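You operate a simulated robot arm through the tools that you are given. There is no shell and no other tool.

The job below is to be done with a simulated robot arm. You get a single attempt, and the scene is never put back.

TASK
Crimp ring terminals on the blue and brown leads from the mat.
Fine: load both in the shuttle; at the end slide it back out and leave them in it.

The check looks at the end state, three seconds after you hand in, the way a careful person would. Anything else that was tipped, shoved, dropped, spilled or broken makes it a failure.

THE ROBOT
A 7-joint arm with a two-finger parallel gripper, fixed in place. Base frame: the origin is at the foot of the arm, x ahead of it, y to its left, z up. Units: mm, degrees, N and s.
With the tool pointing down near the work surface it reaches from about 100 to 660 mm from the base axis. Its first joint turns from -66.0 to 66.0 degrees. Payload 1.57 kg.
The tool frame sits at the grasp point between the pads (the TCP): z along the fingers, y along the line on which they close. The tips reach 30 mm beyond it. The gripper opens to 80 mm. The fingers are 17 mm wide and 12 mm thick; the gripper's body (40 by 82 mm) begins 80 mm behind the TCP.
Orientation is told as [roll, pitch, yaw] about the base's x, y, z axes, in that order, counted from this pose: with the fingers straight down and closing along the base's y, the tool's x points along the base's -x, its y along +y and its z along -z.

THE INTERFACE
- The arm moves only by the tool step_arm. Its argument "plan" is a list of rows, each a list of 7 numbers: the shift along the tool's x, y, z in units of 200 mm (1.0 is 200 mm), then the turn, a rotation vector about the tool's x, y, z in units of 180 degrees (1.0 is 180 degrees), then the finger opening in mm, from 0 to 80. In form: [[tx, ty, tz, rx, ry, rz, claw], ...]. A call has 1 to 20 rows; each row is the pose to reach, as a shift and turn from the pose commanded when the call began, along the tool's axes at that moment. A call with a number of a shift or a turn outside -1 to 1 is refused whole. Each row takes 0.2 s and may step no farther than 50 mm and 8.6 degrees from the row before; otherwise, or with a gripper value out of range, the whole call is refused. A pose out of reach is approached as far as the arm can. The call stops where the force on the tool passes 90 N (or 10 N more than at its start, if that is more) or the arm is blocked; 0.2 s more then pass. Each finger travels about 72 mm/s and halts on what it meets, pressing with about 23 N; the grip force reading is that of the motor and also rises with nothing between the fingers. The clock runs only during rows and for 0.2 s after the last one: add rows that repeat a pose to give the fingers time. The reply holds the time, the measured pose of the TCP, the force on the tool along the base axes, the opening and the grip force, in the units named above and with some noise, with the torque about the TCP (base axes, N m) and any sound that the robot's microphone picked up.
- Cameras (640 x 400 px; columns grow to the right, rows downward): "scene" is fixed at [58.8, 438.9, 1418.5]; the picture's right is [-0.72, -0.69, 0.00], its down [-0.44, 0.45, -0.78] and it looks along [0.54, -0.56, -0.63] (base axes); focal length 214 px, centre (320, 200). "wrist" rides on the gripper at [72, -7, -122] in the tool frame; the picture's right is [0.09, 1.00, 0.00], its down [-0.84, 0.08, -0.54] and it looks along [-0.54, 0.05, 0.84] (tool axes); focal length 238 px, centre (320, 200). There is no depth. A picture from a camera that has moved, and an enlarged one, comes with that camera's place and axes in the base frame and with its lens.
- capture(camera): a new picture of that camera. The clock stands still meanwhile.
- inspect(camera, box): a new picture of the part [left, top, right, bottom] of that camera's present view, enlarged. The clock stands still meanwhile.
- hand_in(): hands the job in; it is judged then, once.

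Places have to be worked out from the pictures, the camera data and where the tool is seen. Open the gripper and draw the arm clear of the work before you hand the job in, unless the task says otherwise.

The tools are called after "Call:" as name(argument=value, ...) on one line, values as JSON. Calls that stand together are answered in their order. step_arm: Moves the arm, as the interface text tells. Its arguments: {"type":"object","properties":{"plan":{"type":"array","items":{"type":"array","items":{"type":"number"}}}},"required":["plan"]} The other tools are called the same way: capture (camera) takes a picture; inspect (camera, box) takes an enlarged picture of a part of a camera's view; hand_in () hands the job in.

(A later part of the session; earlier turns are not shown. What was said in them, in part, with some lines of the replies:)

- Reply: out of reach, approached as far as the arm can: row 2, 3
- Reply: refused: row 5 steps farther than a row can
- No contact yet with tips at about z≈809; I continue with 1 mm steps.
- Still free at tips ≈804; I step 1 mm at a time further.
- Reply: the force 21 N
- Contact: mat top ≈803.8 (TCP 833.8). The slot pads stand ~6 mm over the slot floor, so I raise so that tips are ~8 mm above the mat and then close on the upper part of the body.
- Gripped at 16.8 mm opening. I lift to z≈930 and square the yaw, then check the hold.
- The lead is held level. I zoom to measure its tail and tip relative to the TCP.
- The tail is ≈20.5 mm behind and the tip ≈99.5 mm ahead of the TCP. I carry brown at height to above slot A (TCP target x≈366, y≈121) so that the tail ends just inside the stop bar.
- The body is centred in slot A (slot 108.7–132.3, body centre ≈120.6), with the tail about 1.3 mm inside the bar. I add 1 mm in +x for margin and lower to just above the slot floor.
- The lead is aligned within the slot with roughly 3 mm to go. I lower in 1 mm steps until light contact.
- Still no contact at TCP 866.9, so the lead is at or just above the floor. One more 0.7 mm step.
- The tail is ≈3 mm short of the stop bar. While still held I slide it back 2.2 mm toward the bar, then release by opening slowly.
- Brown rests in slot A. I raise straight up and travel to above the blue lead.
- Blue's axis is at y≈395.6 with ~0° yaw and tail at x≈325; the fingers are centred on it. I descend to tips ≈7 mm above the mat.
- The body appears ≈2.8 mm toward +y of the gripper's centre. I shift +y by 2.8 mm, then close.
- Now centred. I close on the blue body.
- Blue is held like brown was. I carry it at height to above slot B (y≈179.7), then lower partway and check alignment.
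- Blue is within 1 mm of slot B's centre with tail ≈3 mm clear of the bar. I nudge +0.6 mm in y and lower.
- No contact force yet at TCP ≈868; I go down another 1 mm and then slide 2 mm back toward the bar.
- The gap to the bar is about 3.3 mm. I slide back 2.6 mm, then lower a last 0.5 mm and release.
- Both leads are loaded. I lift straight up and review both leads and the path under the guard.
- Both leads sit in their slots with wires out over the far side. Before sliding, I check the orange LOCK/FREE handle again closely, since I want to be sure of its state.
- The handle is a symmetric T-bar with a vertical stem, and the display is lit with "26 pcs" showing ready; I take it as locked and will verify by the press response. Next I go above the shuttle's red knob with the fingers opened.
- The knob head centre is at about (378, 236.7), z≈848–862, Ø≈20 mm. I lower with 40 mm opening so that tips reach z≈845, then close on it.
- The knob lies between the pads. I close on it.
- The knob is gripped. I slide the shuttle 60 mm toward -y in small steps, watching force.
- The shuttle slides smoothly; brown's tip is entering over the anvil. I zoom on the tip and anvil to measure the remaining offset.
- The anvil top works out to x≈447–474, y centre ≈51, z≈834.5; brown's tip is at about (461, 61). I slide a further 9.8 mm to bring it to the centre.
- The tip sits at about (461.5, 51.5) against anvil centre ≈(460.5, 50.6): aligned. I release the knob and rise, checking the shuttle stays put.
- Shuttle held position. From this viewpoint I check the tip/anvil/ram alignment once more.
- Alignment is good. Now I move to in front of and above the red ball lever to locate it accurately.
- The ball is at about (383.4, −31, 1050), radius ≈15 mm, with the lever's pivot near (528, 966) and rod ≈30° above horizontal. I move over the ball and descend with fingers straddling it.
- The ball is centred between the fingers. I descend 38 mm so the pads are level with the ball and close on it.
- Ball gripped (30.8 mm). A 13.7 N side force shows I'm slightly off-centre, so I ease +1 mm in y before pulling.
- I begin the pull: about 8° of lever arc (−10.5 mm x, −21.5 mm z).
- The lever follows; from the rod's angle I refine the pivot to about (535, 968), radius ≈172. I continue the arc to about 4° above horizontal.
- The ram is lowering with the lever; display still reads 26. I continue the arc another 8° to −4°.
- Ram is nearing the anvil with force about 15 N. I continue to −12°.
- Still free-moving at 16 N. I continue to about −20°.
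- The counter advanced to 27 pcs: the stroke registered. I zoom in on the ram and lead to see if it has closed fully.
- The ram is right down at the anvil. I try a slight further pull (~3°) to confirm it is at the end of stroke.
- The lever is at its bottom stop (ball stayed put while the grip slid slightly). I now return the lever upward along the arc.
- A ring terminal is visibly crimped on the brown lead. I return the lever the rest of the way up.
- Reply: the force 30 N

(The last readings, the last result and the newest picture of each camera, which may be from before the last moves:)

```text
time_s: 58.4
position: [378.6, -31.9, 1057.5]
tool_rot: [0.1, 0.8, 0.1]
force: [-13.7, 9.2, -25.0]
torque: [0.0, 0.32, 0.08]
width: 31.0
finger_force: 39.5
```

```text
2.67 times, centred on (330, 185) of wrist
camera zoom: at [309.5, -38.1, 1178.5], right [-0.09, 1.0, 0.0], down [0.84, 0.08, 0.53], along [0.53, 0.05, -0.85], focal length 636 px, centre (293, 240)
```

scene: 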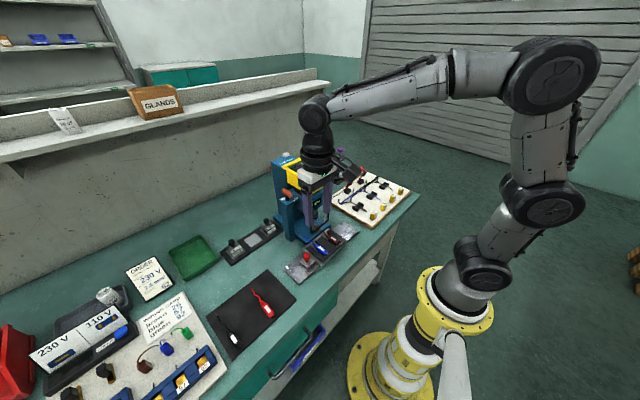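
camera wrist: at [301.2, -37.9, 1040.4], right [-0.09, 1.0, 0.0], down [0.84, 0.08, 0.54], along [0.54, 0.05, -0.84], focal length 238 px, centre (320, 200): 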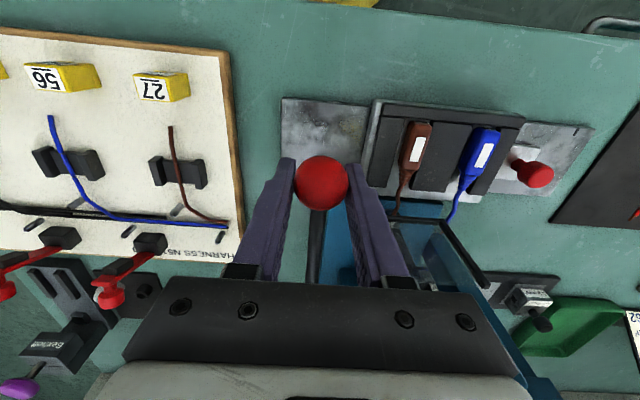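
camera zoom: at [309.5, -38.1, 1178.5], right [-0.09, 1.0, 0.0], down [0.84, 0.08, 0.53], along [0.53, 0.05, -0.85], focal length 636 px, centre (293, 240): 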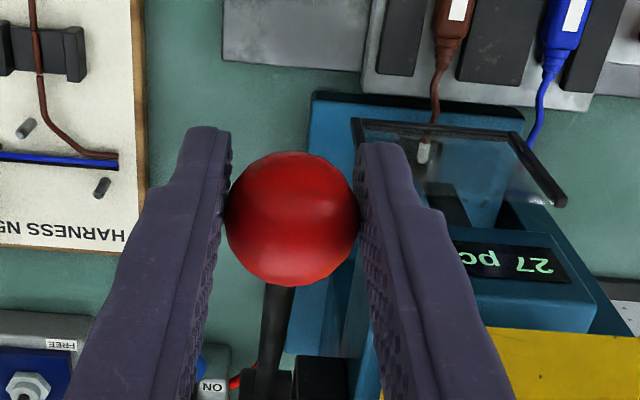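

The lever is back near its top stop (−25 N says it's against the stop). I open the fingers and watch whether the lever stays up.

Call:
step_arm(plan=[[0, 0, 0, 0, 0, 0, 36], [0, 0, 0, 0, 0, 0, 48], [0, 0, 0, 0, 0, 0, 60], [0, 0, 0, 0, 0, 0, 60]])

Call:
inspect(camera="scene", box=[310, 140, 390, 210])

Call:
inspect(camera="wrist", box=[260, 110, 400, 260])

```text
time_s: 59.4
position: [382.2, -32.1, 1059.8]
tool_rot: [0.0, -0.1, 0.0]
force: [0.2, -0.5, 0.2]
torque: [0.0, -0.02, 0.03]
width: 59.9
finger_force: 0.0
```

```text
5.71 times, centred on (350, 175) of scene
camera zoom: at [58.8, 438.9, 1418.5], right [-0.72, -0.69, 0.0], down [-0.44, 0.45, -0.78], along [0.54, -0.56, -0.63], focal length 1226 px, centre (149, 343)
```

zoom: 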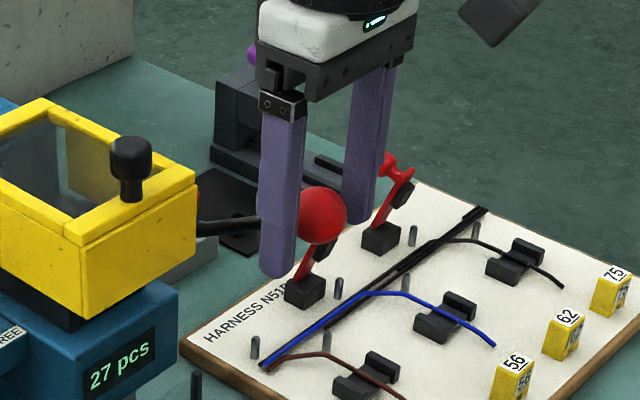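

```text
2.67 times, centred on (330, 185) of wrist
camera zoom: at [311.2, -38.5, 1180.7], right [-0.09, 1.0, 0.0], down [0.84, 0.08, 0.54], along [0.54, 0.05, -0.84], focal length 636 px, centre (293, 240)
```

zoom: 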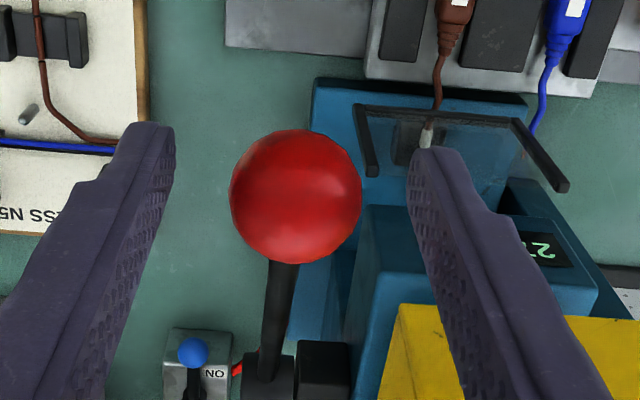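

The lever stays up exactly as at the start. Now I go back to the shuttle knob (now near y≈167) for the second slot.

Call:
step_arm(plan=[[0, 0, -0.2, 0, 0, 0, 60], [0, 0, -0.4, 0, 0, 0, 60], [0.08, 0.2, -0.4, 0, 0, 0, 60], [0.16, 0.42, -0.4, 0, 0, 0, 50], [0.25, 0.64, -0.4, 0, 0, 0, 50], [0.25, 0.86, -0.4, 0, 0, 0, 50], [0.25, 0.99, -0.4, 0, 0, 0, 50]])

Call:
step_arm(plan=[[0, 0, 0.22, 0, 0, 0, 50], [0, 0, 0.44, 0, 0, 0, 50], [-0.08, 0, 0.64, 0, 0, 0, 50], [-0.16, 0, 0.84, 0, 0, 0, 50], [-0.22, 0, 1.0, 0, 0, 0, 50], [-0.22, 0, 1.0, 0, 0, 0, 50]])

Call:
capture(camera="wrist")

Call:
inspect(camera="wrist", box=[250, 80, 410, 220])

Call:
inspect(camera="wrist", box=[130, 140, 260, 240])

```text
time_s: 61.0
position: [330.9, 165.3, 1139.5]
tool_rot: [-0.1, -0.1, 0.0]
force: [0.7, 0.0, -0.2]
torque: [-0.01, 0.01, -0.01]
width: 49.9
finger_force: 0.0
```

```text
time_s: 62.4
position: [376.1, 166.1, 940.1]
tool_rot: [0.0, 0.1, 0.0]
force: [0.2, 0.2, 0.5]
torque: [0.02, 0.01, -0.02]
width: 49.8
finger_force: 0.1
```

```text
taken
camera wrist: at [304.3, 159.2, 1060.8], right [-0.09, 1.0, 0.0], down [0.84, 0.08, 0.54], along [0.54, 0.05, -0.84], focal length 238 px, centre (320, 200)
```

wrist: 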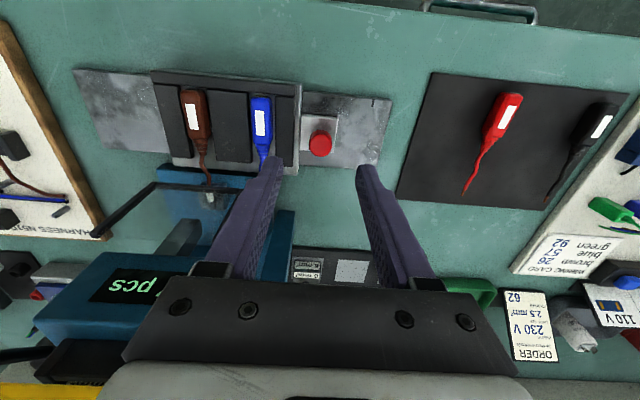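

```text
2.86 times, centred on (330, 150) of wrist
camera zoom: at [304.3, 159.2, 1060.8], right [-0.09, 1.0, 0.0], down [0.84, 0.08, 0.54], along [0.54, 0.05, -0.84], focal length 681 px, centre (291, 343)
```

zoom: 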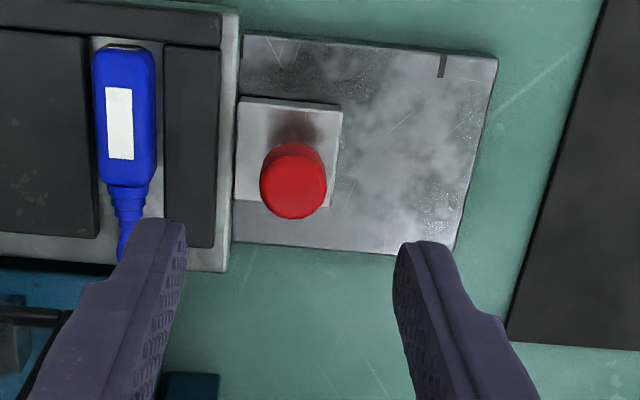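

```text
4.00 times, centred on (195, 190) of wrist
camera zoom: at [304.3, 159.2, 1060.8], right [-0.09, 1.0, 0.0], down [0.84, 0.08, 0.54], along [0.54, 0.05, -0.84], focal length 953 px, centre (820, 240)
```

zoom: 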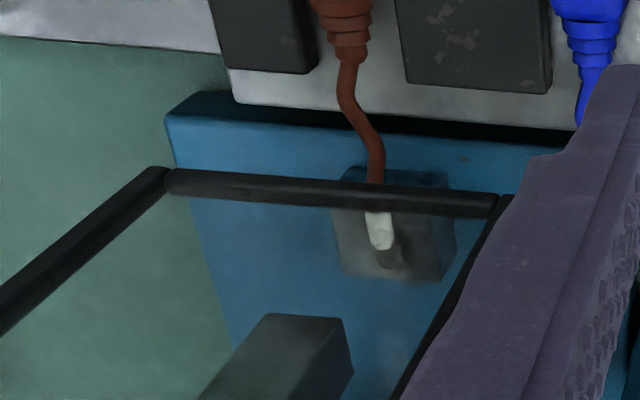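

The crimp on brown looks right, and there's a mark on the rail near y≈215.6 denoting the "out" position of the shuttle edge. The knob is centred again; I lower and grip it.

Call:
step_arm(plan=[[-0.008, 0.002, 0.15, 0, 0, 0, 40], [-0.008, 0.002, 0.27, 0, 0, 0, 40], [-0.008, 0.002, 0.318, 0, 0, 0, 40], [-0.008, 0.002, 0.318, 0, 0, 0, 40]])

Call:
step_arm(plan=[[0, 0, 0, 0, 0, 0, 28], [0, 0, 0, 0, 0, 0, 16], [0, 0, 0, 0, 0, 0, 12], [0, 0, 0, 0, 0, 0, 12]])

Call:
inspect(camera="wrist", box=[130, 80, 430, 260])

```text
time_s: 63.4
position: [377.4, 166.6, 876.2]
tool_rot: [0.0, 0.0, -0.1]
force: [-0.3, 0.0, -0.5]
torque: [-0.01, 0.0, -0.02]
width: 40.1
finger_force: 0.1
```

```text
time_s: 64.4
position: [378.0, 166.8, 874.5]
tool_rot: [0.0, 0.0, 0.0]
force: [1.5, -0.2, -1.2]
torque: [0.12, -0.11, -0.01]
width: 21.8
finger_force: 34.1
```

```text
2.13 times, centred on (280, 170) of wrist
camera zoom: at [306.0, 160.3, 996.3], right [-0.09, 1.0, 0.0], down [0.84, 0.08, 0.54], along [0.54, 0.05, -0.84], focal length 508 px, centre (405, 264)
```

zoom: 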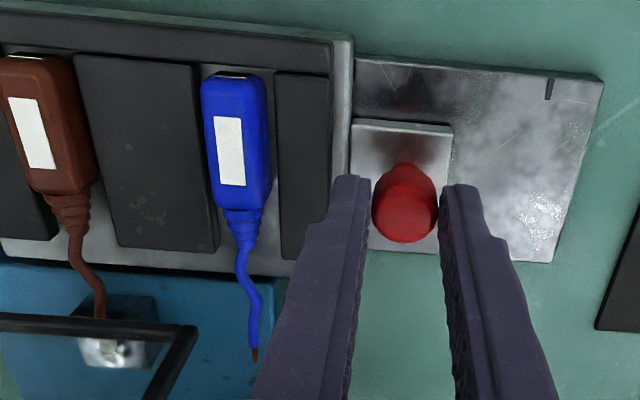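

Gripped. Blue's tip is at about (460, 111.5); I slide the shuttle 50 mm further in and recheck.

Call:
step_arm(plan=[[0, -0.02, 0, 0, 0, 0, 12], [0, -0.06, 0, 0, 0, 0, 12], [0, -0.105, 0, 0, 0, 0, 12], [0, -0.15, 0, 0, 0, 0, 12], [0, -0.2, 0, 0, 0, 0, 12], [0, -0.25, 0, 0, 0, 0, 12]])

Call:
capture(camera="wrist")

Call:
inspect(camera="wrist", box=[150, 180, 290, 270])

Call:
inspect(camera="scene", box=[290, 190, 370, 260])

```text
time_s: 65.8
position: [376.6, 118.1, 875.9]
tool_rot: [-0.1, 0.1, 0.1]
force: [-3.1, 0.8, -10.7]
torque: [0.24, -0.43, -0.04]
width: 21.4
finger_force: 34.7
```

```text
taken
camera wrist: at [306.4, 110.6, 996.6], right [-0.09, 1.0, 0.0], down [0.84, 0.08, 0.54], along [0.54, 0.05, -0.84], focal length 238 px, centre (320, 200)
```

wrist: 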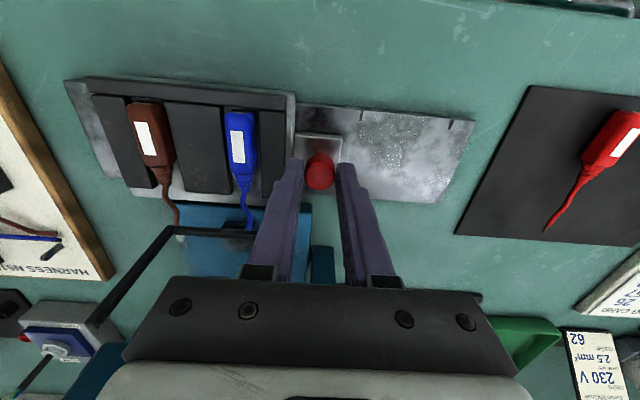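

```text
4.44 times, centred on (220, 225) of wrist
camera zoom: at [306.4, 110.6, 996.6], right [-0.09, 1.0, 0.0], down [0.84, 0.08, 0.54], along [0.54, 0.05, -0.84], focal length 1059 px, centre (764, 89)
```

zoom: 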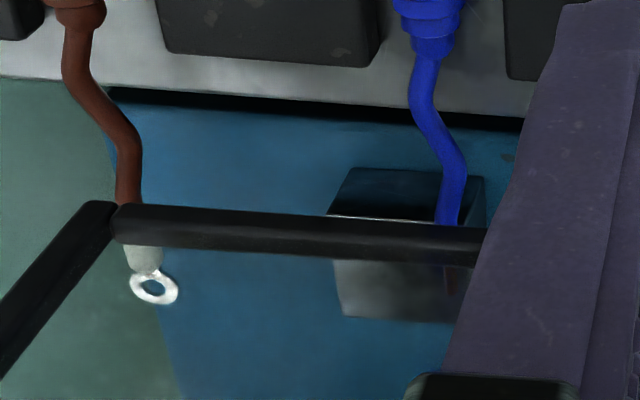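

```text
5.71 times, centred on (330, 225) of scene
camera zoom: at [58.8, 438.9, 1418.5], right [-0.72, -0.69, 0.0], down [-0.44, 0.45, -0.78], along [0.54, -0.56, -0.63], focal length 1226 px, centre (263, 57)
```

zoom: 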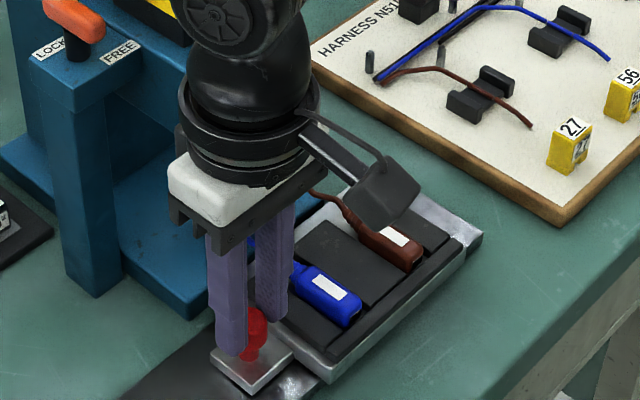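

Brown shows a clean ring terminal. The rail also carries a mark for the first position (edge y≈146), consistent with my placement. Blue's tip is now at y≈60.7, so I slide 9.5 mm more.

Call:
step_arm(plan=[[0, -0.02, 0, 0, 0, 0, 12], [0, -0.04, 0, 0, 0, 0, 12], [0, -0.0475, 0, 0, 0, 0, 12], [0, -0.0475, 0, 0, 0, 0, 12]])

Call:
capture(camera="wrist")

Call:
inspect(camera="wrist", box=[150, 180, 290, 270])

Call:
inspect(camera="wrist", box=[270, 85, 490, 215])

```text
time_s: 66.8
position: [378.9, 106.7, 875.5]
tool_rot: [0.0, 0.2, 0.0]
force: [-5.4, -1.1, -16.9]
torque: [0.18, -0.33, 0.01]
width: 21.6
finger_force: 34.5
```

```text
taken
camera wrist: at [306.6, 100.9, 996.7], right [-0.09, 1.0, 0.0], down [0.84, 0.08, 0.54], along [0.54, 0.05, -0.84], focal length 238 px, centre (320, 200)
```

wrist: 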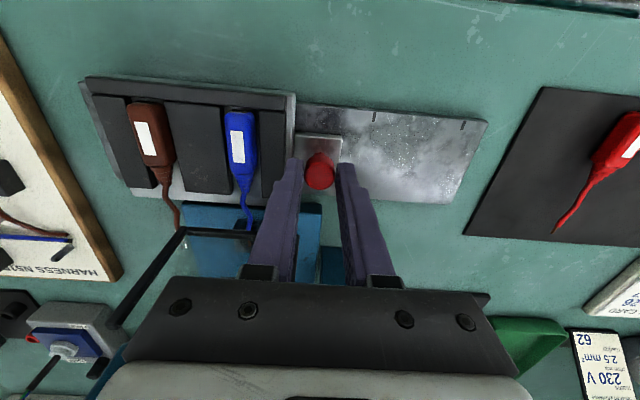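

```text
4.44 times, centred on (220, 225) of wrist
camera zoom: at [306.6, 100.9, 996.7], right [-0.09, 1.0, 0.0], down [0.84, 0.08, 0.54], along [0.54, 0.05, -0.84], focal length 1059 px, centre (764, 89)
```

zoom: 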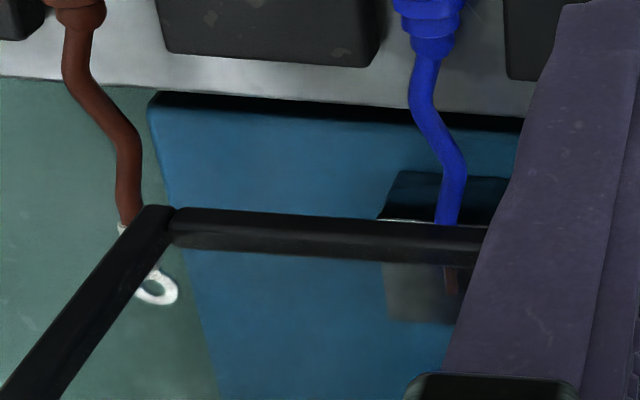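

```text
2.91 times, centred on (380, 150) of wrist
camera zoom: at [306.6, 100.9, 996.7], right [-0.09, 1.0, 0.0], down [0.84, 0.08, 0.54], along [0.54, 0.05, -0.84], focal length 693 px, centre (146, 346)
```

zoom: 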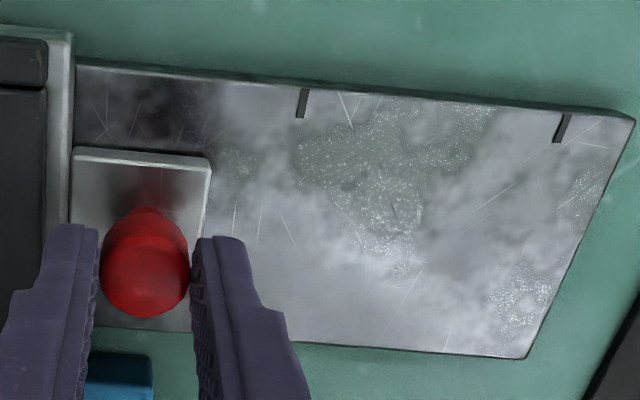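

Blue's tip is at y≈51.5, same as brown's when crimped. I release the knob and confirm the position, then head back to the lever.

Call:
step_arm(plan=[[0, 0, 0, 0, 0, 0, 24], [0, 0, 0, 0, 0, 0, 34], [0, 0, 0, 0, 0, 0, 40], [0, 0, 0, 0, 0, 0, 40]])

Call:
step_arm(plan=[[0, 0, -0.1, 0, 0, 0, 40], [0, 0, -0.3, 0, 0, 0, 40], [0.08, 0, -0.5, 0, 0, 0, 40], [0.17, 0, -0.7, 0, 0, 0, 40], [0.25, 0, -0.9, 0, 0, 0, 50], [0.25, 0.1, -1.0, 0, 0, 0, 60]])

Call:
capture(camera="wrist")

Call:
inspect(camera="wrist", box=[230, 100, 340, 200])

Call:
inspect(camera="scene", box=[290, 190, 370, 260])

```text
time_s: 67.8
position: [377.9, 107.2, 876.5]
tool_rot: [0.0, 0.0, 0.0]
force: [-0.6, -0.1, 0.2]
torque: [-0.02, 0.0, 0.0]
width: 40.0
finger_force: 0.0
```

```text
time_s: 69.2
position: [326.6, 127.1, 1075.8]
tool_rot: [0.0, 0.0, 0.0]
force: [-0.1, 0.1, 0.0]
torque: [0.0, 0.01, 0.03]
width: 60.1
finger_force: 0.0
```

```text
taken
camera wrist: at [254.6, 121.6, 1197.0], right [-0.09, 1.0, 0.0], down [0.84, 0.08, 0.54], along [0.54, 0.05, -0.84], focal length 238 px, centre (320, 200)
```

wrist: 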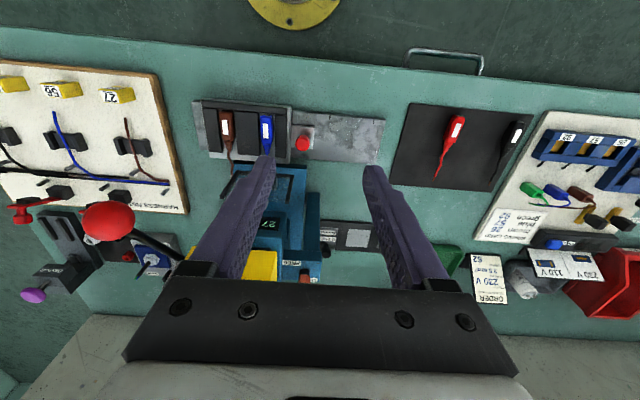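

```text
4.00 times, centred on (285, 150) of wrist
camera zoom: at [254.6, 121.6, 1197.0], right [-0.09, 1.0, 0.0], down [0.84, 0.08, 0.54], along [0.54, 0.05, -0.84], focal length 953 px, centre (460, 400)
```

zoom: 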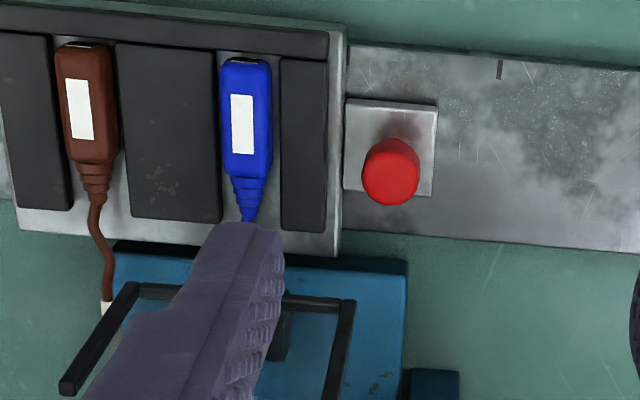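

```text
5.71 times, centred on (330, 225) of scene
camera zoom: at [58.8, 438.9, 1418.5], right [-0.72, -0.69, 0.0], down [-0.44, 0.45, -0.78], along [0.54, -0.56, -0.63], focal length 1226 px, centre (263, 57)
```

zoom: 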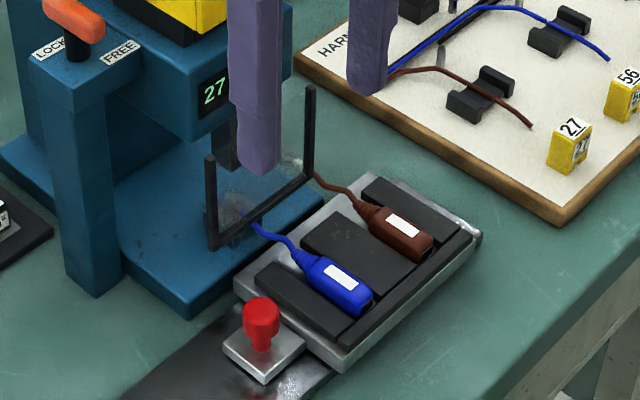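

Position is held: blue's tip is over the anvil behind the guard. I return to the lever ball by the same safe path.

Call:
step_arm(plan=[[0, 0, -0.2, 0, 0, 0, 60], [0, -0.2, -0.31, 0, 0, 0, 60], [0, -0.4, -0.31, 0, 0, 0, 60], [0, -0.6, -0.31, 0, 0, 0, 60], [0, -0.793, -0.31, 0, 0, 0, 60], [-0.14, -0.793, -0.31, 0, 0, 0, 60], [-0.284, -0.793, -0.31, 0, 0, 0, 60], [-0.284, -0.793, -0.2, 0, 0, 0, 60], [-0.284, -0.793, -0.11, 0, 0, 0, 60], [-0.284, -0.793, -0.11, 0, 0, 0, 60]])

Call:
capture(camera="wrist")

Call:
inspect(camera="wrist", box=[250, 110, 410, 230])

```text
time_s: 71.4
position: [383.7, -30.6, 1097.1]
tool_rot: [-0.1, -0.1, 0.0]
force: [0.3, -0.4, -0.1]
torque: [0.04, 0.02, 0.02]
width: 60.0
finger_force: 0.1
```

```text
taken
camera wrist: at [313.5, -37.8, 1218.7], right [-0.09, 1.0, 0.0], down [0.84, 0.08, 0.54], along [0.54, 0.05, -0.84], focal length 238 px, centre (320, 200)
```

wrist: 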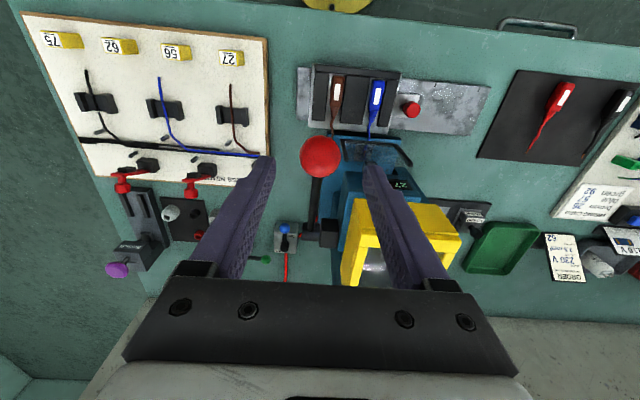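

```text
3.33 times, centred on (330, 170) of wrist
camera zoom: at [313.5, -37.8, 1218.7], right [-0.09, 1.0, 0.0], down [0.84, 0.08, 0.54], along [0.54, 0.05, -0.84], focal length 794 px, centre (287, 300)
```

zoom: 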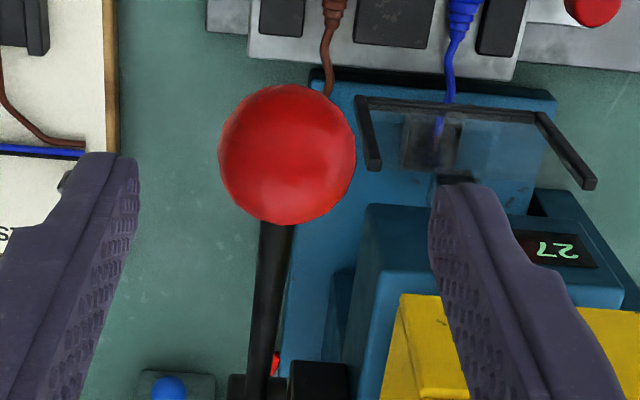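

The view from this side lets me cross-check blue's tip on the anvil; I zoom there before gripping the ball.

Call:
inspect(camera="wrist", box=[340, 130, 400, 170])

```text
10.00 times, centred on (370, 150) of wrist
camera zoom: at [313.5, -37.8, 1218.7], right [-0.09, 1.0, 0.0], down [0.84, 0.08, 0.54], along [0.54, 0.05, -0.84], focal length 2384 px, centre (-180, 700)
```

zoom: 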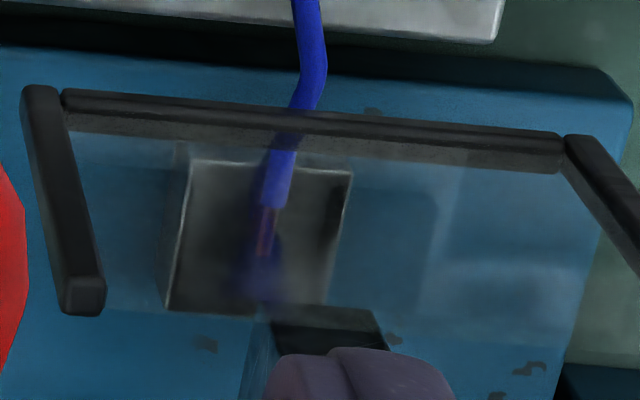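

From this side blue's tip is at (460.6, 50.9) against anvil centre (461, 50.5): well aligned. I descend and grip the ball.

Call:
step_arm(plan=[[0, 0.001, 0.1, 0, 0, 0, 60], [0, 0.001, 0.185, 0, 0, 0, 60], [0, 0.001, 0.185, 0, 0, 0, 46], [0, 0.001, 0.185, 0, 0, 0, 34], [0, 0.001, 0.185, 0, 0, 0, 22], [0, 0.001, 0.185, 0, 0, 0, 22]])

```text
time_s: 72.8
position: [385.8, -32.1, 1061.5]
tool_rot: [-0.1, 0.0, 0.0]
force: [1.1, -9.3, -2.0]
torque: [-0.14, -0.06, -0.02]
width: 31.1
finger_force: 39.8
```

I pull the lever down through the first half of the arc.

Call:
step_arm(plan=[[0.0285, 0, 0.058, 0, 0, 0, 22], [0.051, 0, 0.114, 0, 0, 0, 22], [0.0695, 0, 0.1715, 0, 0, 0, 22], [0.084, 0, 0.2295, 0, 0, 0, 22], [0.0945, 0, 0.289, 0, 0, 0, 22], [0.101, 0, 0.349, 0, 0, 0, 22], [0.103, 0, 0.409, 0, 0, 0, 22]])

Call:
inspect(camera="scene", box=[290, 170, 380, 250])

```text
time_s: 74.4
position: [364.8, -31.6, 980.7]
tool_rot: [-0.1, 0.0, 0.2]
force: [-7.0, -19.8, 11.8]
torque: [-0.18, -0.96, 0.07]
width: 31.1
finger_force: 39.6
```

```text
5.00 times, centred on (335, 210) of scene
camera zoom: at [58.4, 438.3, 1418.7], right [-0.72, -0.69, 0.0], down [-0.44, 0.45, -0.78], along [0.54, -0.56, -0.63], focal length 1072 px, centre (245, 150)
```

zoom: 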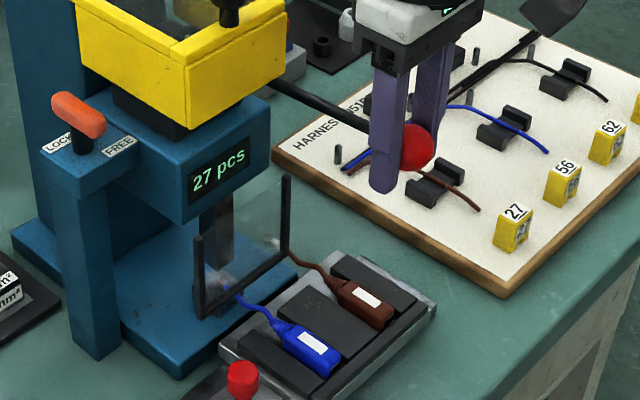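

The stroke proceeds as before. I continue down to about −20°, easing 0.8 mm in y against the side force.

Call:
step_arm(plan=[[-0.002, -0.004, 0.06, 0, 0, 0, 22], [-0.0085, -0.004, 0.12, 0, 0, 0, 22], [-0.019, -0.004, 0.1795, 0, 0, 0, 22], [-0.0335, -0.004, 0.2375, 0, 0, 0, 22], [-0.052, -0.004, 0.295, 0, 0, 0, 22]])

Call:
inspect(camera="scene", box=[290, 170, 380, 250])

```text
time_s: 75.6
position: [373.2, -32.8, 920.0]
tool_rot: [0.1, 0.1, 0.0]
force: [-8.0, -4.4, 9.4]
torque: [0.02, -1.05, 0.04]
width: 31.5
finger_force: 40.4
```

```text
5.00 times, centred on (335, 210) of scene
camera zoom: at [58.4, 438.8, 1418.5], right [-0.72, -0.69, 0.0], down [-0.44, 0.45, -0.78], along [0.54, -0.56, -0.63], focal length 1072 px, centre (245, 150)
```

zoom: 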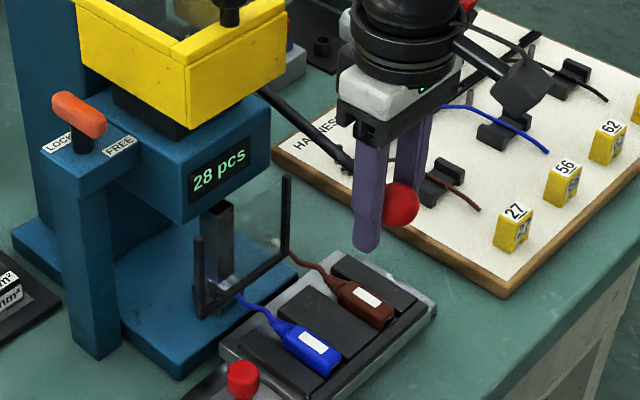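

Counter reads 28: the second stroke registered. I return the lever to the top along the arc.

Call:
step_arm(plan=[[0.0185, 0, -0.0575, 0, 0, 0, 22], [0.033, 0, -0.1155, 0, 0, 0, 22], [0.0435, 0, -0.175, 0, 0, 0, 22], [0.05, 0, -0.235, 0, 0, 0, 22], [0.052, 0, -0.295, 0, 0, 0, 22], [0.05, 0, -0.355, 0, 0, 0, 22], [0.0435, 0, -0.415, 0, 0, 0, 22], [0.033, 0, -0.4745, 0, 0, 0, 22], [0.0185, 0, -0.5325, 0, 0, 0, 22], [0, 0, -0.59, 0, 0, 0, 22], [-0.0225, 0, -0.646, 0, 0, 0, 22], [-0.047, 0, -0.696, 0, 0, 0, 22]])

Call:
inspect(camera="scene", box=[290, 150, 390, 250])

Call:
inspect(camera="scene", box=[308, 212, 338, 240])

```text
time_s: 78.2
position: [382.5, -31.2, 1056.7]
tool_rot: [0.0, 0.5, 0.1]
force: [-1.4, 11.0, -25.7]
torque: [-0.01, -0.51, -0.01]
width: 30.8
finger_force: 40.0
```

```text
4.00 times, centred on (340, 200) of scene
camera zoom: at [59.0, 439.2, 1418.4], right [-0.72, -0.69, 0.0], down [-0.44, 0.45, -0.78], along [0.54, -0.56, -0.63], focal length 858 px, centre (240, 200)
```

zoom: 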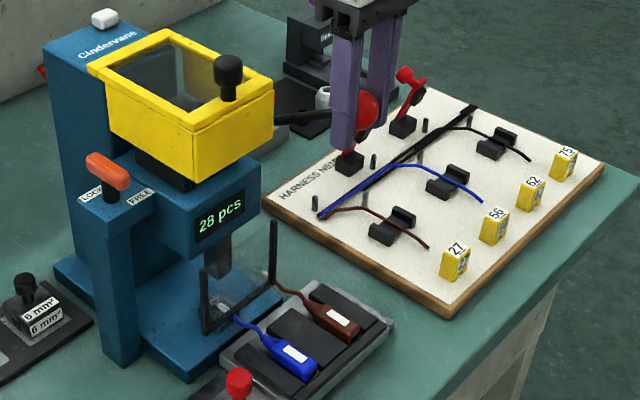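

```text
14.29 times, centred on (323, 226) of scene
camera zoom: at [59.0, 439.2, 1418.4], right [-0.72, -0.69, 0.0], down [-0.44, 0.45, -0.78], along [0.54, -0.56, -0.63], focal length 3064 px, centre (277, -171)
```

zoom: 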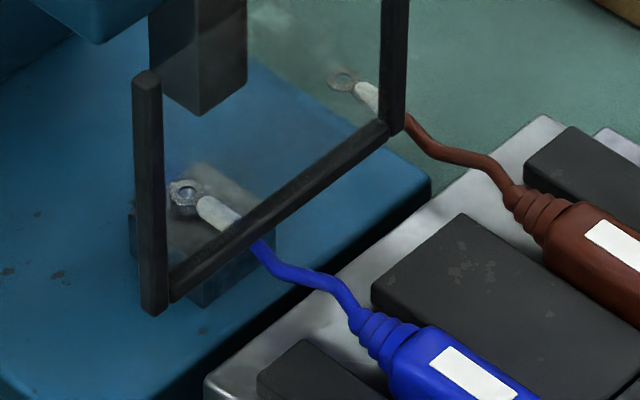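

Both leads now carry ring terminals. I release the ball and check the lever stays up.

Call:
step_arm(plan=[[0, 0, 0, 0, 0, 0, 36], [0, 0, 0, 0, 0, 0, 48], [0, 0, 0, 0, 0, 0, 60], [0, 0, 0, 0, 0, 0, 60]])

Call:
inspect(camera="scene", box=[310, 140, 390, 210])

Call:
step_arm(plan=[[0, 0, -0.2, 0, 0, 0, 60], [0, 0, -0.4, 0, 0, 0, 60], [0.08, 0.2, -0.4, 0, 0, 0, 60], [0.16, 0.42, -0.4, 0, 0, 0, 50], [0.25, 0.6, -0.4, 0, 0, 0, 50], [0.25, 0.695, -0.4, 0, 0, 0, 50]])

```text
time_s: 79.2
position: [382.8, -33.1, 1060.1]
tool_rot: [0.1, 0.0, 0.0]
force: [0.1, -0.4, 0.1]
torque: [-0.02, 0.02, 0.0]
width: 59.9
finger_force: 0.1
```

```text
5.71 times, centred on (350, 175) of scene
camera zoom: at [58.8, 438.9, 1418.5], right [-0.72, -0.69, 0.0], down [-0.44, 0.45, -0.78], along [0.54, -0.56, -0.63], focal length 1226 px, centre (149, 343)
```

zoom: 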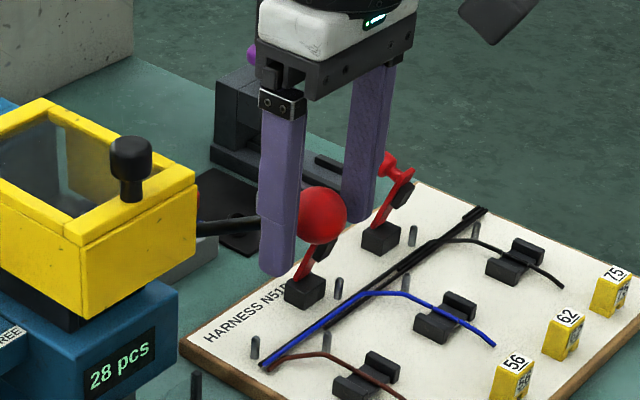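

```text
time_s: 80.6
position: [332.4, 105.0, 1140.2]
tool_rot: [0.0, -0.1, 0.0]
force: [0.3, 0.2, 0.4]
torque: [0.02, 0.0, -0.03]
width: 49.9
finger_force: 0.1
```

The lever rests at its start position. I descend toward the knob (now near y≈107).

Call:
step_arm(plan=[[0, 0, 0.22, 0, 0, 0, 50], [0, 0.004, 0.44, 0, 0, 0, 50], [-0.08, 0.008, 0.64, 0, 0, 0, 50], [-0.16, 0.01, 0.84, 0, 0, 0, 50], [-0.228, 0.01, 1.0, 0, 0, 0, 50], [-0.228, 0.01, 1.0, 0, 0, 0, 50]])

Call:
capture(camera="wrist")

Call:
inspect(camera="wrist", box=[250, 80, 410, 220])

Call:
inspect(camera="wrist", box=[130, 60, 290, 240])

```text
time_s: 82.0
position: [378.5, 108.7, 939.5]
tool_rot: [-0.1, 0.0, -0.1]
force: [-0.6, 0.3, 0.7]
torque: [0.0, 0.01, 0.01]
width: 50.2
finger_force: 0.0
```

```text
taken
camera wrist: at [307.7, 101.8, 1060.0], right [-0.09, 1.0, 0.0], down [0.84, 0.08, 0.54], along [0.54, 0.05, -0.84], focal length 238 px, centre (320, 200)
```

wrist: 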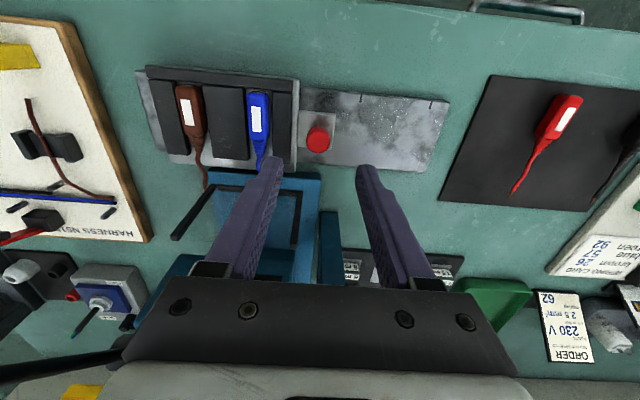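

```text
2.86 times, centred on (330, 150) of wrist
camera zoom: at [307.7, 101.8, 1060.0], right [-0.09, 1.0, 0.0], down [0.84, 0.08, 0.54], along [0.54, 0.05, -0.84], focal length 681 px, centre (291, 343)
```

zoom: 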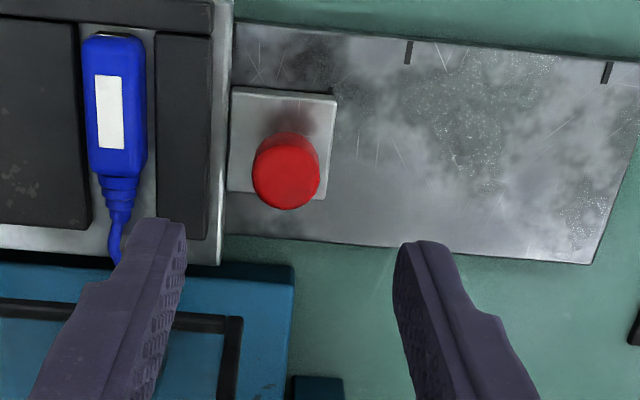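

```text
2.22 times, centred on (210, 150) of wrist
camera zoom: at [307.7, 101.8, 1060.0], right [-0.09, 1.0, 0.0], down [0.84, 0.08, 0.54], along [0.54, 0.05, -0.84], focal length 530 px, centre (564, 311)
```

zoom: 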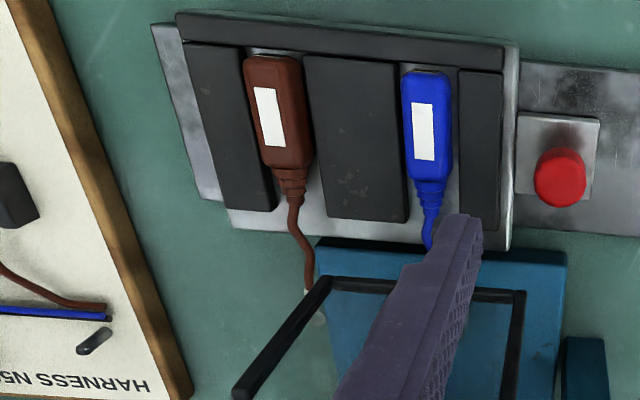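

The knob is about 2 mm toward −y of my grip centre. I correct, lower and grip it.

Call:
step_arm(plan=[[0, -0.01, 0.15, 0, 0, 0, 40], [0, -0.01, 0.27, 0, 0, 0, 40], [0, -0.01, 0.316, 0, 0, 0, 40], [0, -0.01, 0.316, 0, 0, 0, 40]])

Call:
step_arm(plan=[[0, 0, 0, 0, 0, 0, 28], [0, 0, 0, 0, 0, 0, 16], [0, 0, 0, 0, 0, 0, 12], [0, 0, 0, 0, 0, 0, 12]])

Call:
inspect(camera="wrist", box=[230, 80, 430, 220])

```text
time_s: 83.0
position: [380.1, 106.8, 874.2]
tool_rot: [0.0, 0.0, -0.1]
force: [-0.3, -0.5, 0.3]
torque: [0.0, 0.01, 0.04]
width: 40.0
finger_force: 0.1
```

```text
time_s: 84.0
position: [380.7, 107.3, 875.9]
tool_rot: [0.0, 0.0, 0.0]
force: [0.8, -2.3, -1.8]
torque: [0.08, -0.09, -0.02]
width: 21.4
finger_force: 34.7
```

```text
2.86 times, centred on (330, 150) of wrist
camera zoom: at [308.8, 100.9, 996.6], right [-0.09, 1.0, 0.0], down [0.84, 0.08, 0.54], along [0.54, 0.05, -0.84], focal length 681 px, centre (291, 343)
```

zoom: 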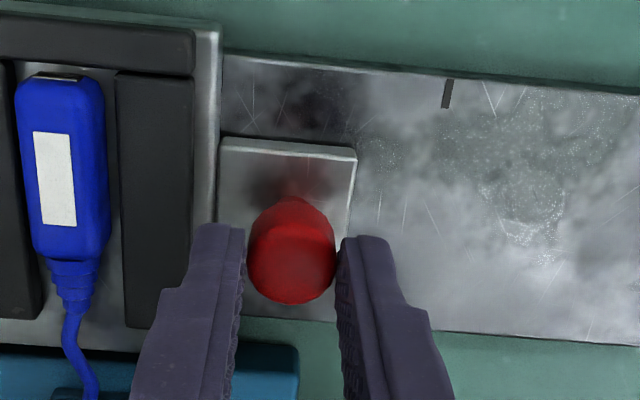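

Knob gripped. I slide the shuttle back out 120 mm in 10 mm steps.

Call:
step_arm(plan=[[0, 0.02, 0, 0, 0, 0, 12], [0, 0.06, 0, 0, 0, 0, 12], [0, 0.11, 0, 0, 0, 0, 12], [0, 0.16, 0, 0, 0, 0, 12], [0, 0.21, 0, 0, 0, 0, 12], [0, 0.26, 0, 0, 0, 0, 12], [0, 0.31, 0, 0, 0, 0, 12], [0, 0.36, 0, 0, 0, 0, 12], [0, 0.41, 0, 0, 0, 0, 12], [0, 0.46, 0, 0, 0, 0, 12], [0, 0.51, 0, 0, 0, 0, 12], [0, 0.56, 0, 0, 0, 0, 12], [0, 0.6, 0, 0, 0, 0, 12]])

Call:
capture(camera="wrist")

Call:
inspect(camera="wrist", box=[230, 80, 430, 220])

Call:
inspect(camera="wrist", box=[90, 80, 290, 260])

```text
time_s: 86.8
position: [379.2, 226.0, 875.4]
tool_rot: [0.0, 0.0, 0.1]
force: [8.7, 0.6, -14.9]
torque: [0.14, -0.7, 0.05]
width: 21.8
finger_force: 34.9
```

```text
taken
camera wrist: at [308.5, 220.5, 996.7], right [-0.09, 1.0, 0.0], down [0.84, 0.08, 0.54], along [0.54, 0.05, -0.84], focal length 238 px, centre (320, 200)
```

wrist: 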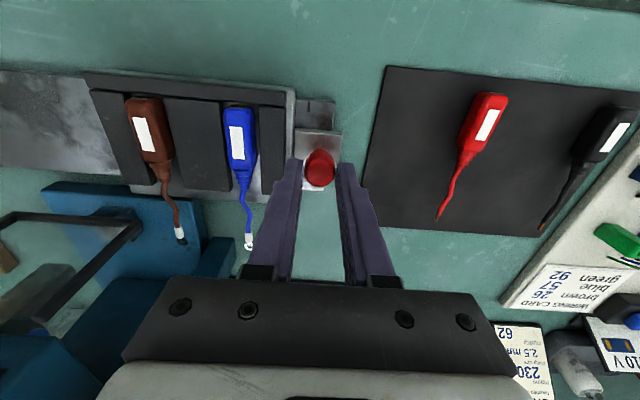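

```text
2.86 times, centred on (330, 150) of wrist
camera zoom: at [308.5, 220.5, 996.7], right [-0.09, 1.0, 0.0], down [0.84, 0.08, 0.54], along [0.54, 0.05, -0.84], focal length 681 px, centre (291, 343)
```

zoom: 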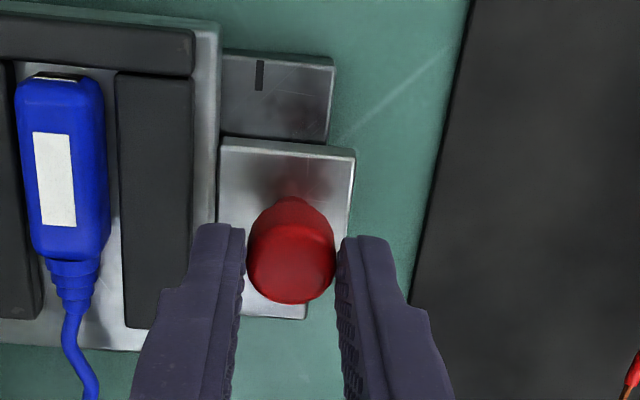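

```text
2.22 times, centred on (190, 170) of wrist
camera zoom: at [308.5, 220.5, 996.7], right [-0.09, 1.0, 0.0], down [0.84, 0.08, 0.54], along [0.54, 0.05, -0.84], focal length 530 px, centre (609, 267)
```

zoom: 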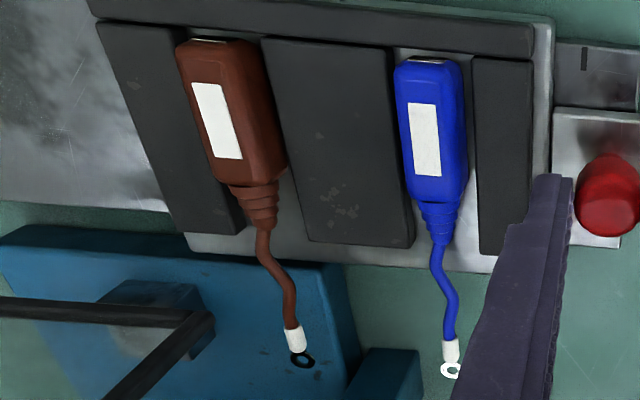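

Both terminals are intact. The out-mark is about 9 mm from the shuttle's edge, so I slide that last bit.

Call:
step_arm(plan=[[0, 0.02, 0, 0, 0, 0, 12], [0, 0.04, 0, 0, 0, 0, 12], [0, 0.046, 0, 0, 0, 0, 12], [0, 0.046, 0, 0, 0, 0, 12]])

Call:
inspect(camera="wrist", box=[230, 80, 430, 220])

```text
time_s: 87.8
position: [380.3, 236.0, 875.5]
tool_rot: [0.0, -0.1, 0.0]
force: [9.6, 1.5, -12.4]
torque: [0.17, -0.14, 0.05]
width: 21.3
finger_force: 34.1
```

```text
2.86 times, centred on (330, 150) of wrist
camera zoom: at [308.7, 229.5, 996.9], right [-0.09, 1.0, 0.0], down [0.84, 0.08, 0.54], along [0.54, 0.05, -0.84], focal length 681 px, centre (291, 343)
```

zoom: 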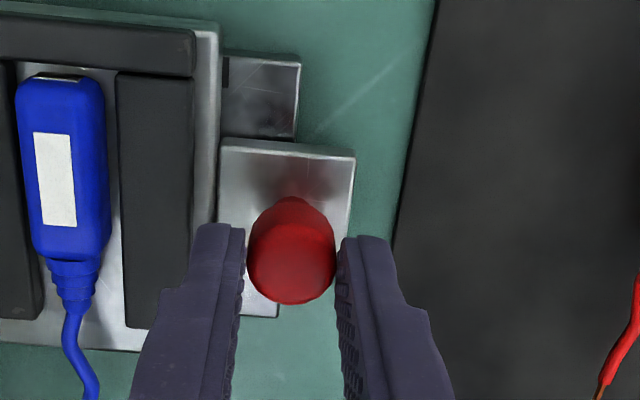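

The shuttle's edge now sits at the out-mark exactly as at the start. I release the knob, lift and withdraw.

Call:
step_arm(plan=[[0, 0, 0, 0, 0, 0, 24], [0, 0, 0, 0, 0, 0, 34], [0, 0, 0, 0, 0, 0, 44], [0, 0, 0, 0, 0, 0, 44]])

Call:
step_arm(plan=[[0, 0, -0.1, 0, 0, 0, 44], [0, 0, -0.3, 0, 0, 0, 50], [0.05, 0, -0.5, 0, 0, 0, 60], [0.2, 0, -0.66, 0, 0, 0, 70], [0.4, 0, -0.78, 0, 0, 0, 80], [0.6, 0, -0.9, 0, 0, 0, 80]])

Call:
capture(camera="wrist")

Call:
capture(camera="scene")

Call:
inspect(camera="scene", box=[270, 190, 360, 285])

```text
time_s: 88.8
position: [379.7, 236.5, 876.0]
tool_rot: [0.0, 0.0, 0.0]
force: [0.0, 0.7, 0.3]
torque: [0.03, -0.01, 0.0]
width: 43.7
finger_force: 0.1
```

```text
time_s: 90.2
position: [259.4, 234.7, 1055.6]
tool_rot: [-0.1, 0.0, 0.0]
force: [-0.8, 0.8, 0.4]
torque: [0.0, 0.0, 0.02]
width: 80.0
finger_force: 0.1
```

```text
taken
camera wrist: at [187.5, 228.9, 1177.3], right [-0.09, 1.0, 0.0], down [0.84, 0.08, 0.54], along [0.54, 0.05, -0.84], focal length 238 px, centre (320, 200)
```

wrist: 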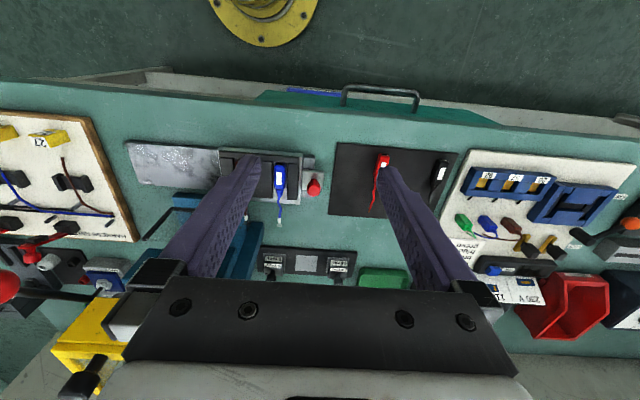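

```text
taken
```

scene: 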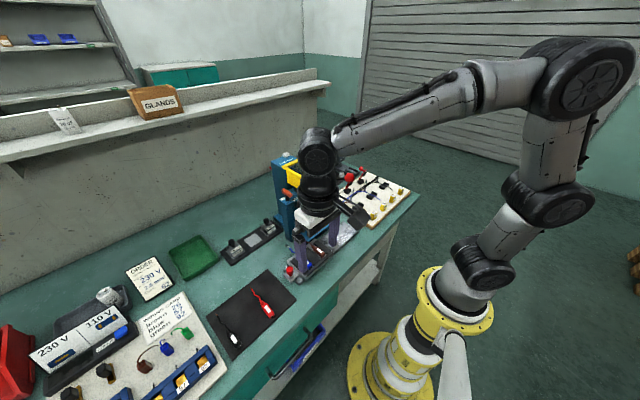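

```text
4.21 times, centred on (315, 238) of scene
camera zoom: at [58.8, 438.9, 1418.5], right [-0.72, -0.69, 0.0], down [-0.44, 0.45, -0.78], along [0.54, -0.56, -0.63], focal length 903 px, centre (341, 42)
```

zoom: 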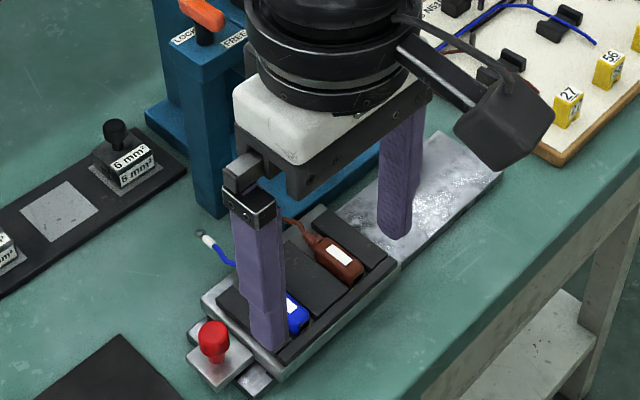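

I withdraw the arm up and back near its starting pose for a clear final look.

Call:
step_arm(plan=[[0.06, 0, -0.22, 0, 0, 0, 80], [0.12, 0, -0.44, 0, 0, 0, 80], [0.2, 0, -0.66, 0, 0, 0, 80], [0.3, 0, -0.86, 0, 0, 0, 80], [0.4, -0.1, -1.0, 0, 0, 0, 80], [0.5, -0.3, -1.0, 0, 0, 0, 80], [0.5, -0.5, -1.0, 0, 0, 0, 80], [0.5, -0.7, -1.0, 0, 0, 0, 80]])

Call:
capture(camera="scene")

Call:
inspect(camera="scene", box=[265, 190, 365, 290])

Call:
inspect(camera="scene", box=[260, 140, 420, 240])

Call:
capture(camera="wrist")

```text
time_s: 92.0
position: [159.2, 93.6, 1258.5]
tool_rot: [0.1, 0.0, 0.1]
force: [0.6, -0.5, -0.2]
torque: [0.0, -0.01, 0.01]
width: 80.0
finger_force: 0.1
```

```text
taken
```

scene: 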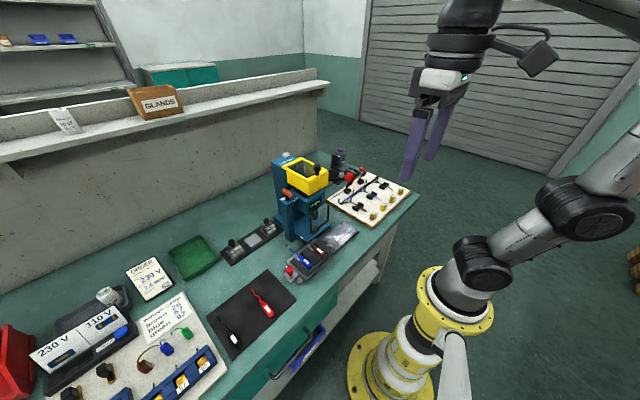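

```text
4.00 times, centred on (315, 240) of scene
camera zoom: at [58.8, 438.9, 1418.5], right [-0.72, -0.69, 0.0], down [-0.44, 0.45, -0.78], along [0.54, -0.56, -0.63], focal length 858 px, centre (340, 40)
```

zoom: 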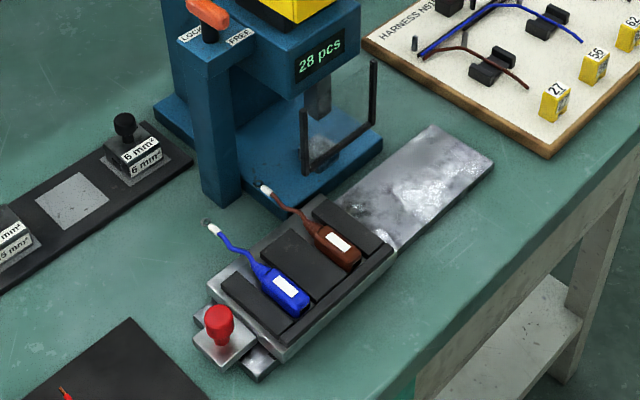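

```text
4.00 times, centred on (340, 190) of scene
camera zoom: at [58.8, 438.9, 1418.5], right [-0.72, -0.69, 0.0], down [-0.44, 0.45, -0.78], along [0.54, -0.56, -0.63], focal length 858 px, centre (240, 240)
```

zoom: 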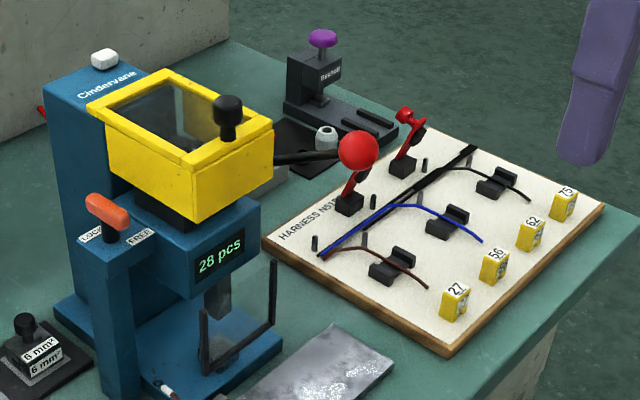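

```text
taken
camera wrist: at [88.8, 88.0, 1378.7], right [-0.09, 1.0, 0.0], down [0.84, 0.08, 0.54], along [0.54, 0.05, -0.84], focal length 238 px, centre (320, 200)
```

wrist: 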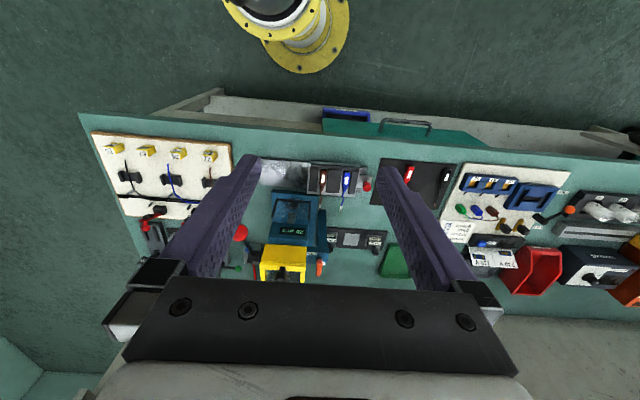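

Shuttle is out with both leads in it, lever up, counter 28. One last close look at the two terminals before handing in.

Call:
inspect(camera="scene", box=[280, 230, 325, 265])

Call:
inspect(camera="wrist", box=[300, 155, 380, 215])

```text
11.43 times, centred on (302, 248) of scene
camera zoom: at [58.8, 438.9, 1418.5], right [-0.72, -0.69, 0.0], down [-0.44, 0.45, -0.78], along [0.54, -0.56, -0.63], focal length 2451 px, centre (520, -343)
```

zoom: 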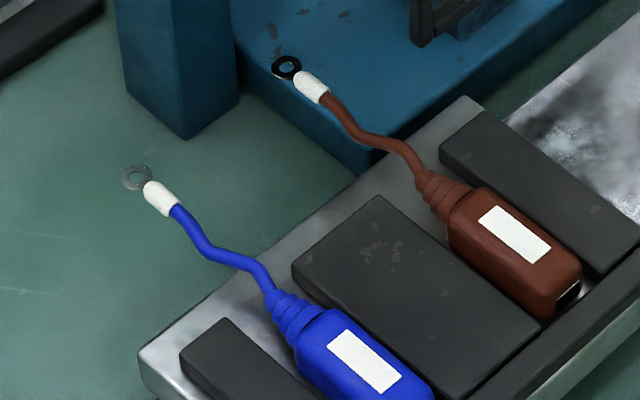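

```text
6.67 times, centred on (340, 185) of wrist
camera zoom: at [88.8, 88.0, 1378.7], right [-0.09, 1.0, 0.0], down [0.84, 0.08, 0.54], along [0.54, 0.05, -0.84], focal length 1589 px, centre (187, 300)
```

zoom: 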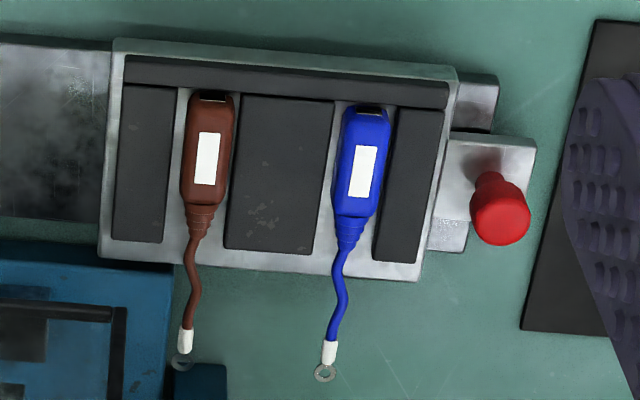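

Both the brown and blue leads carry a ring terminal and lie in the shuttle, which is back at its out-mark. The press lever is up, nothing else was disturbed, and the arm is clear with the gripper open. I hand in.

Call:
hand_in()

```text
The job is handed in.
```

Both the blue and brown leads now have ring terminals crimped on, and they are lying in the shuttle, which I slid back out to its out-mark on the rail. I've handed the job in; no result has come back yet.

- **Die:** the press already had the 2.5 mm² die in, matching the crimp size on the order card, so I didn't change anything there.
- **Crimps:** I did brown first, then blue. The press counter went from 26 to 28, and zoomed views show a ring and white sleeve on each wire tip.
- **Bench:** the lever is back up, the red and black leads are still on the mat, and I saw nothing else moved or knocked. The gripper is open and the arm is clear of the work.

I couldn't tell for certain whether the orange LOCK/FREE handle was set to LOCK. I left it alone, and both crimps went through normally.
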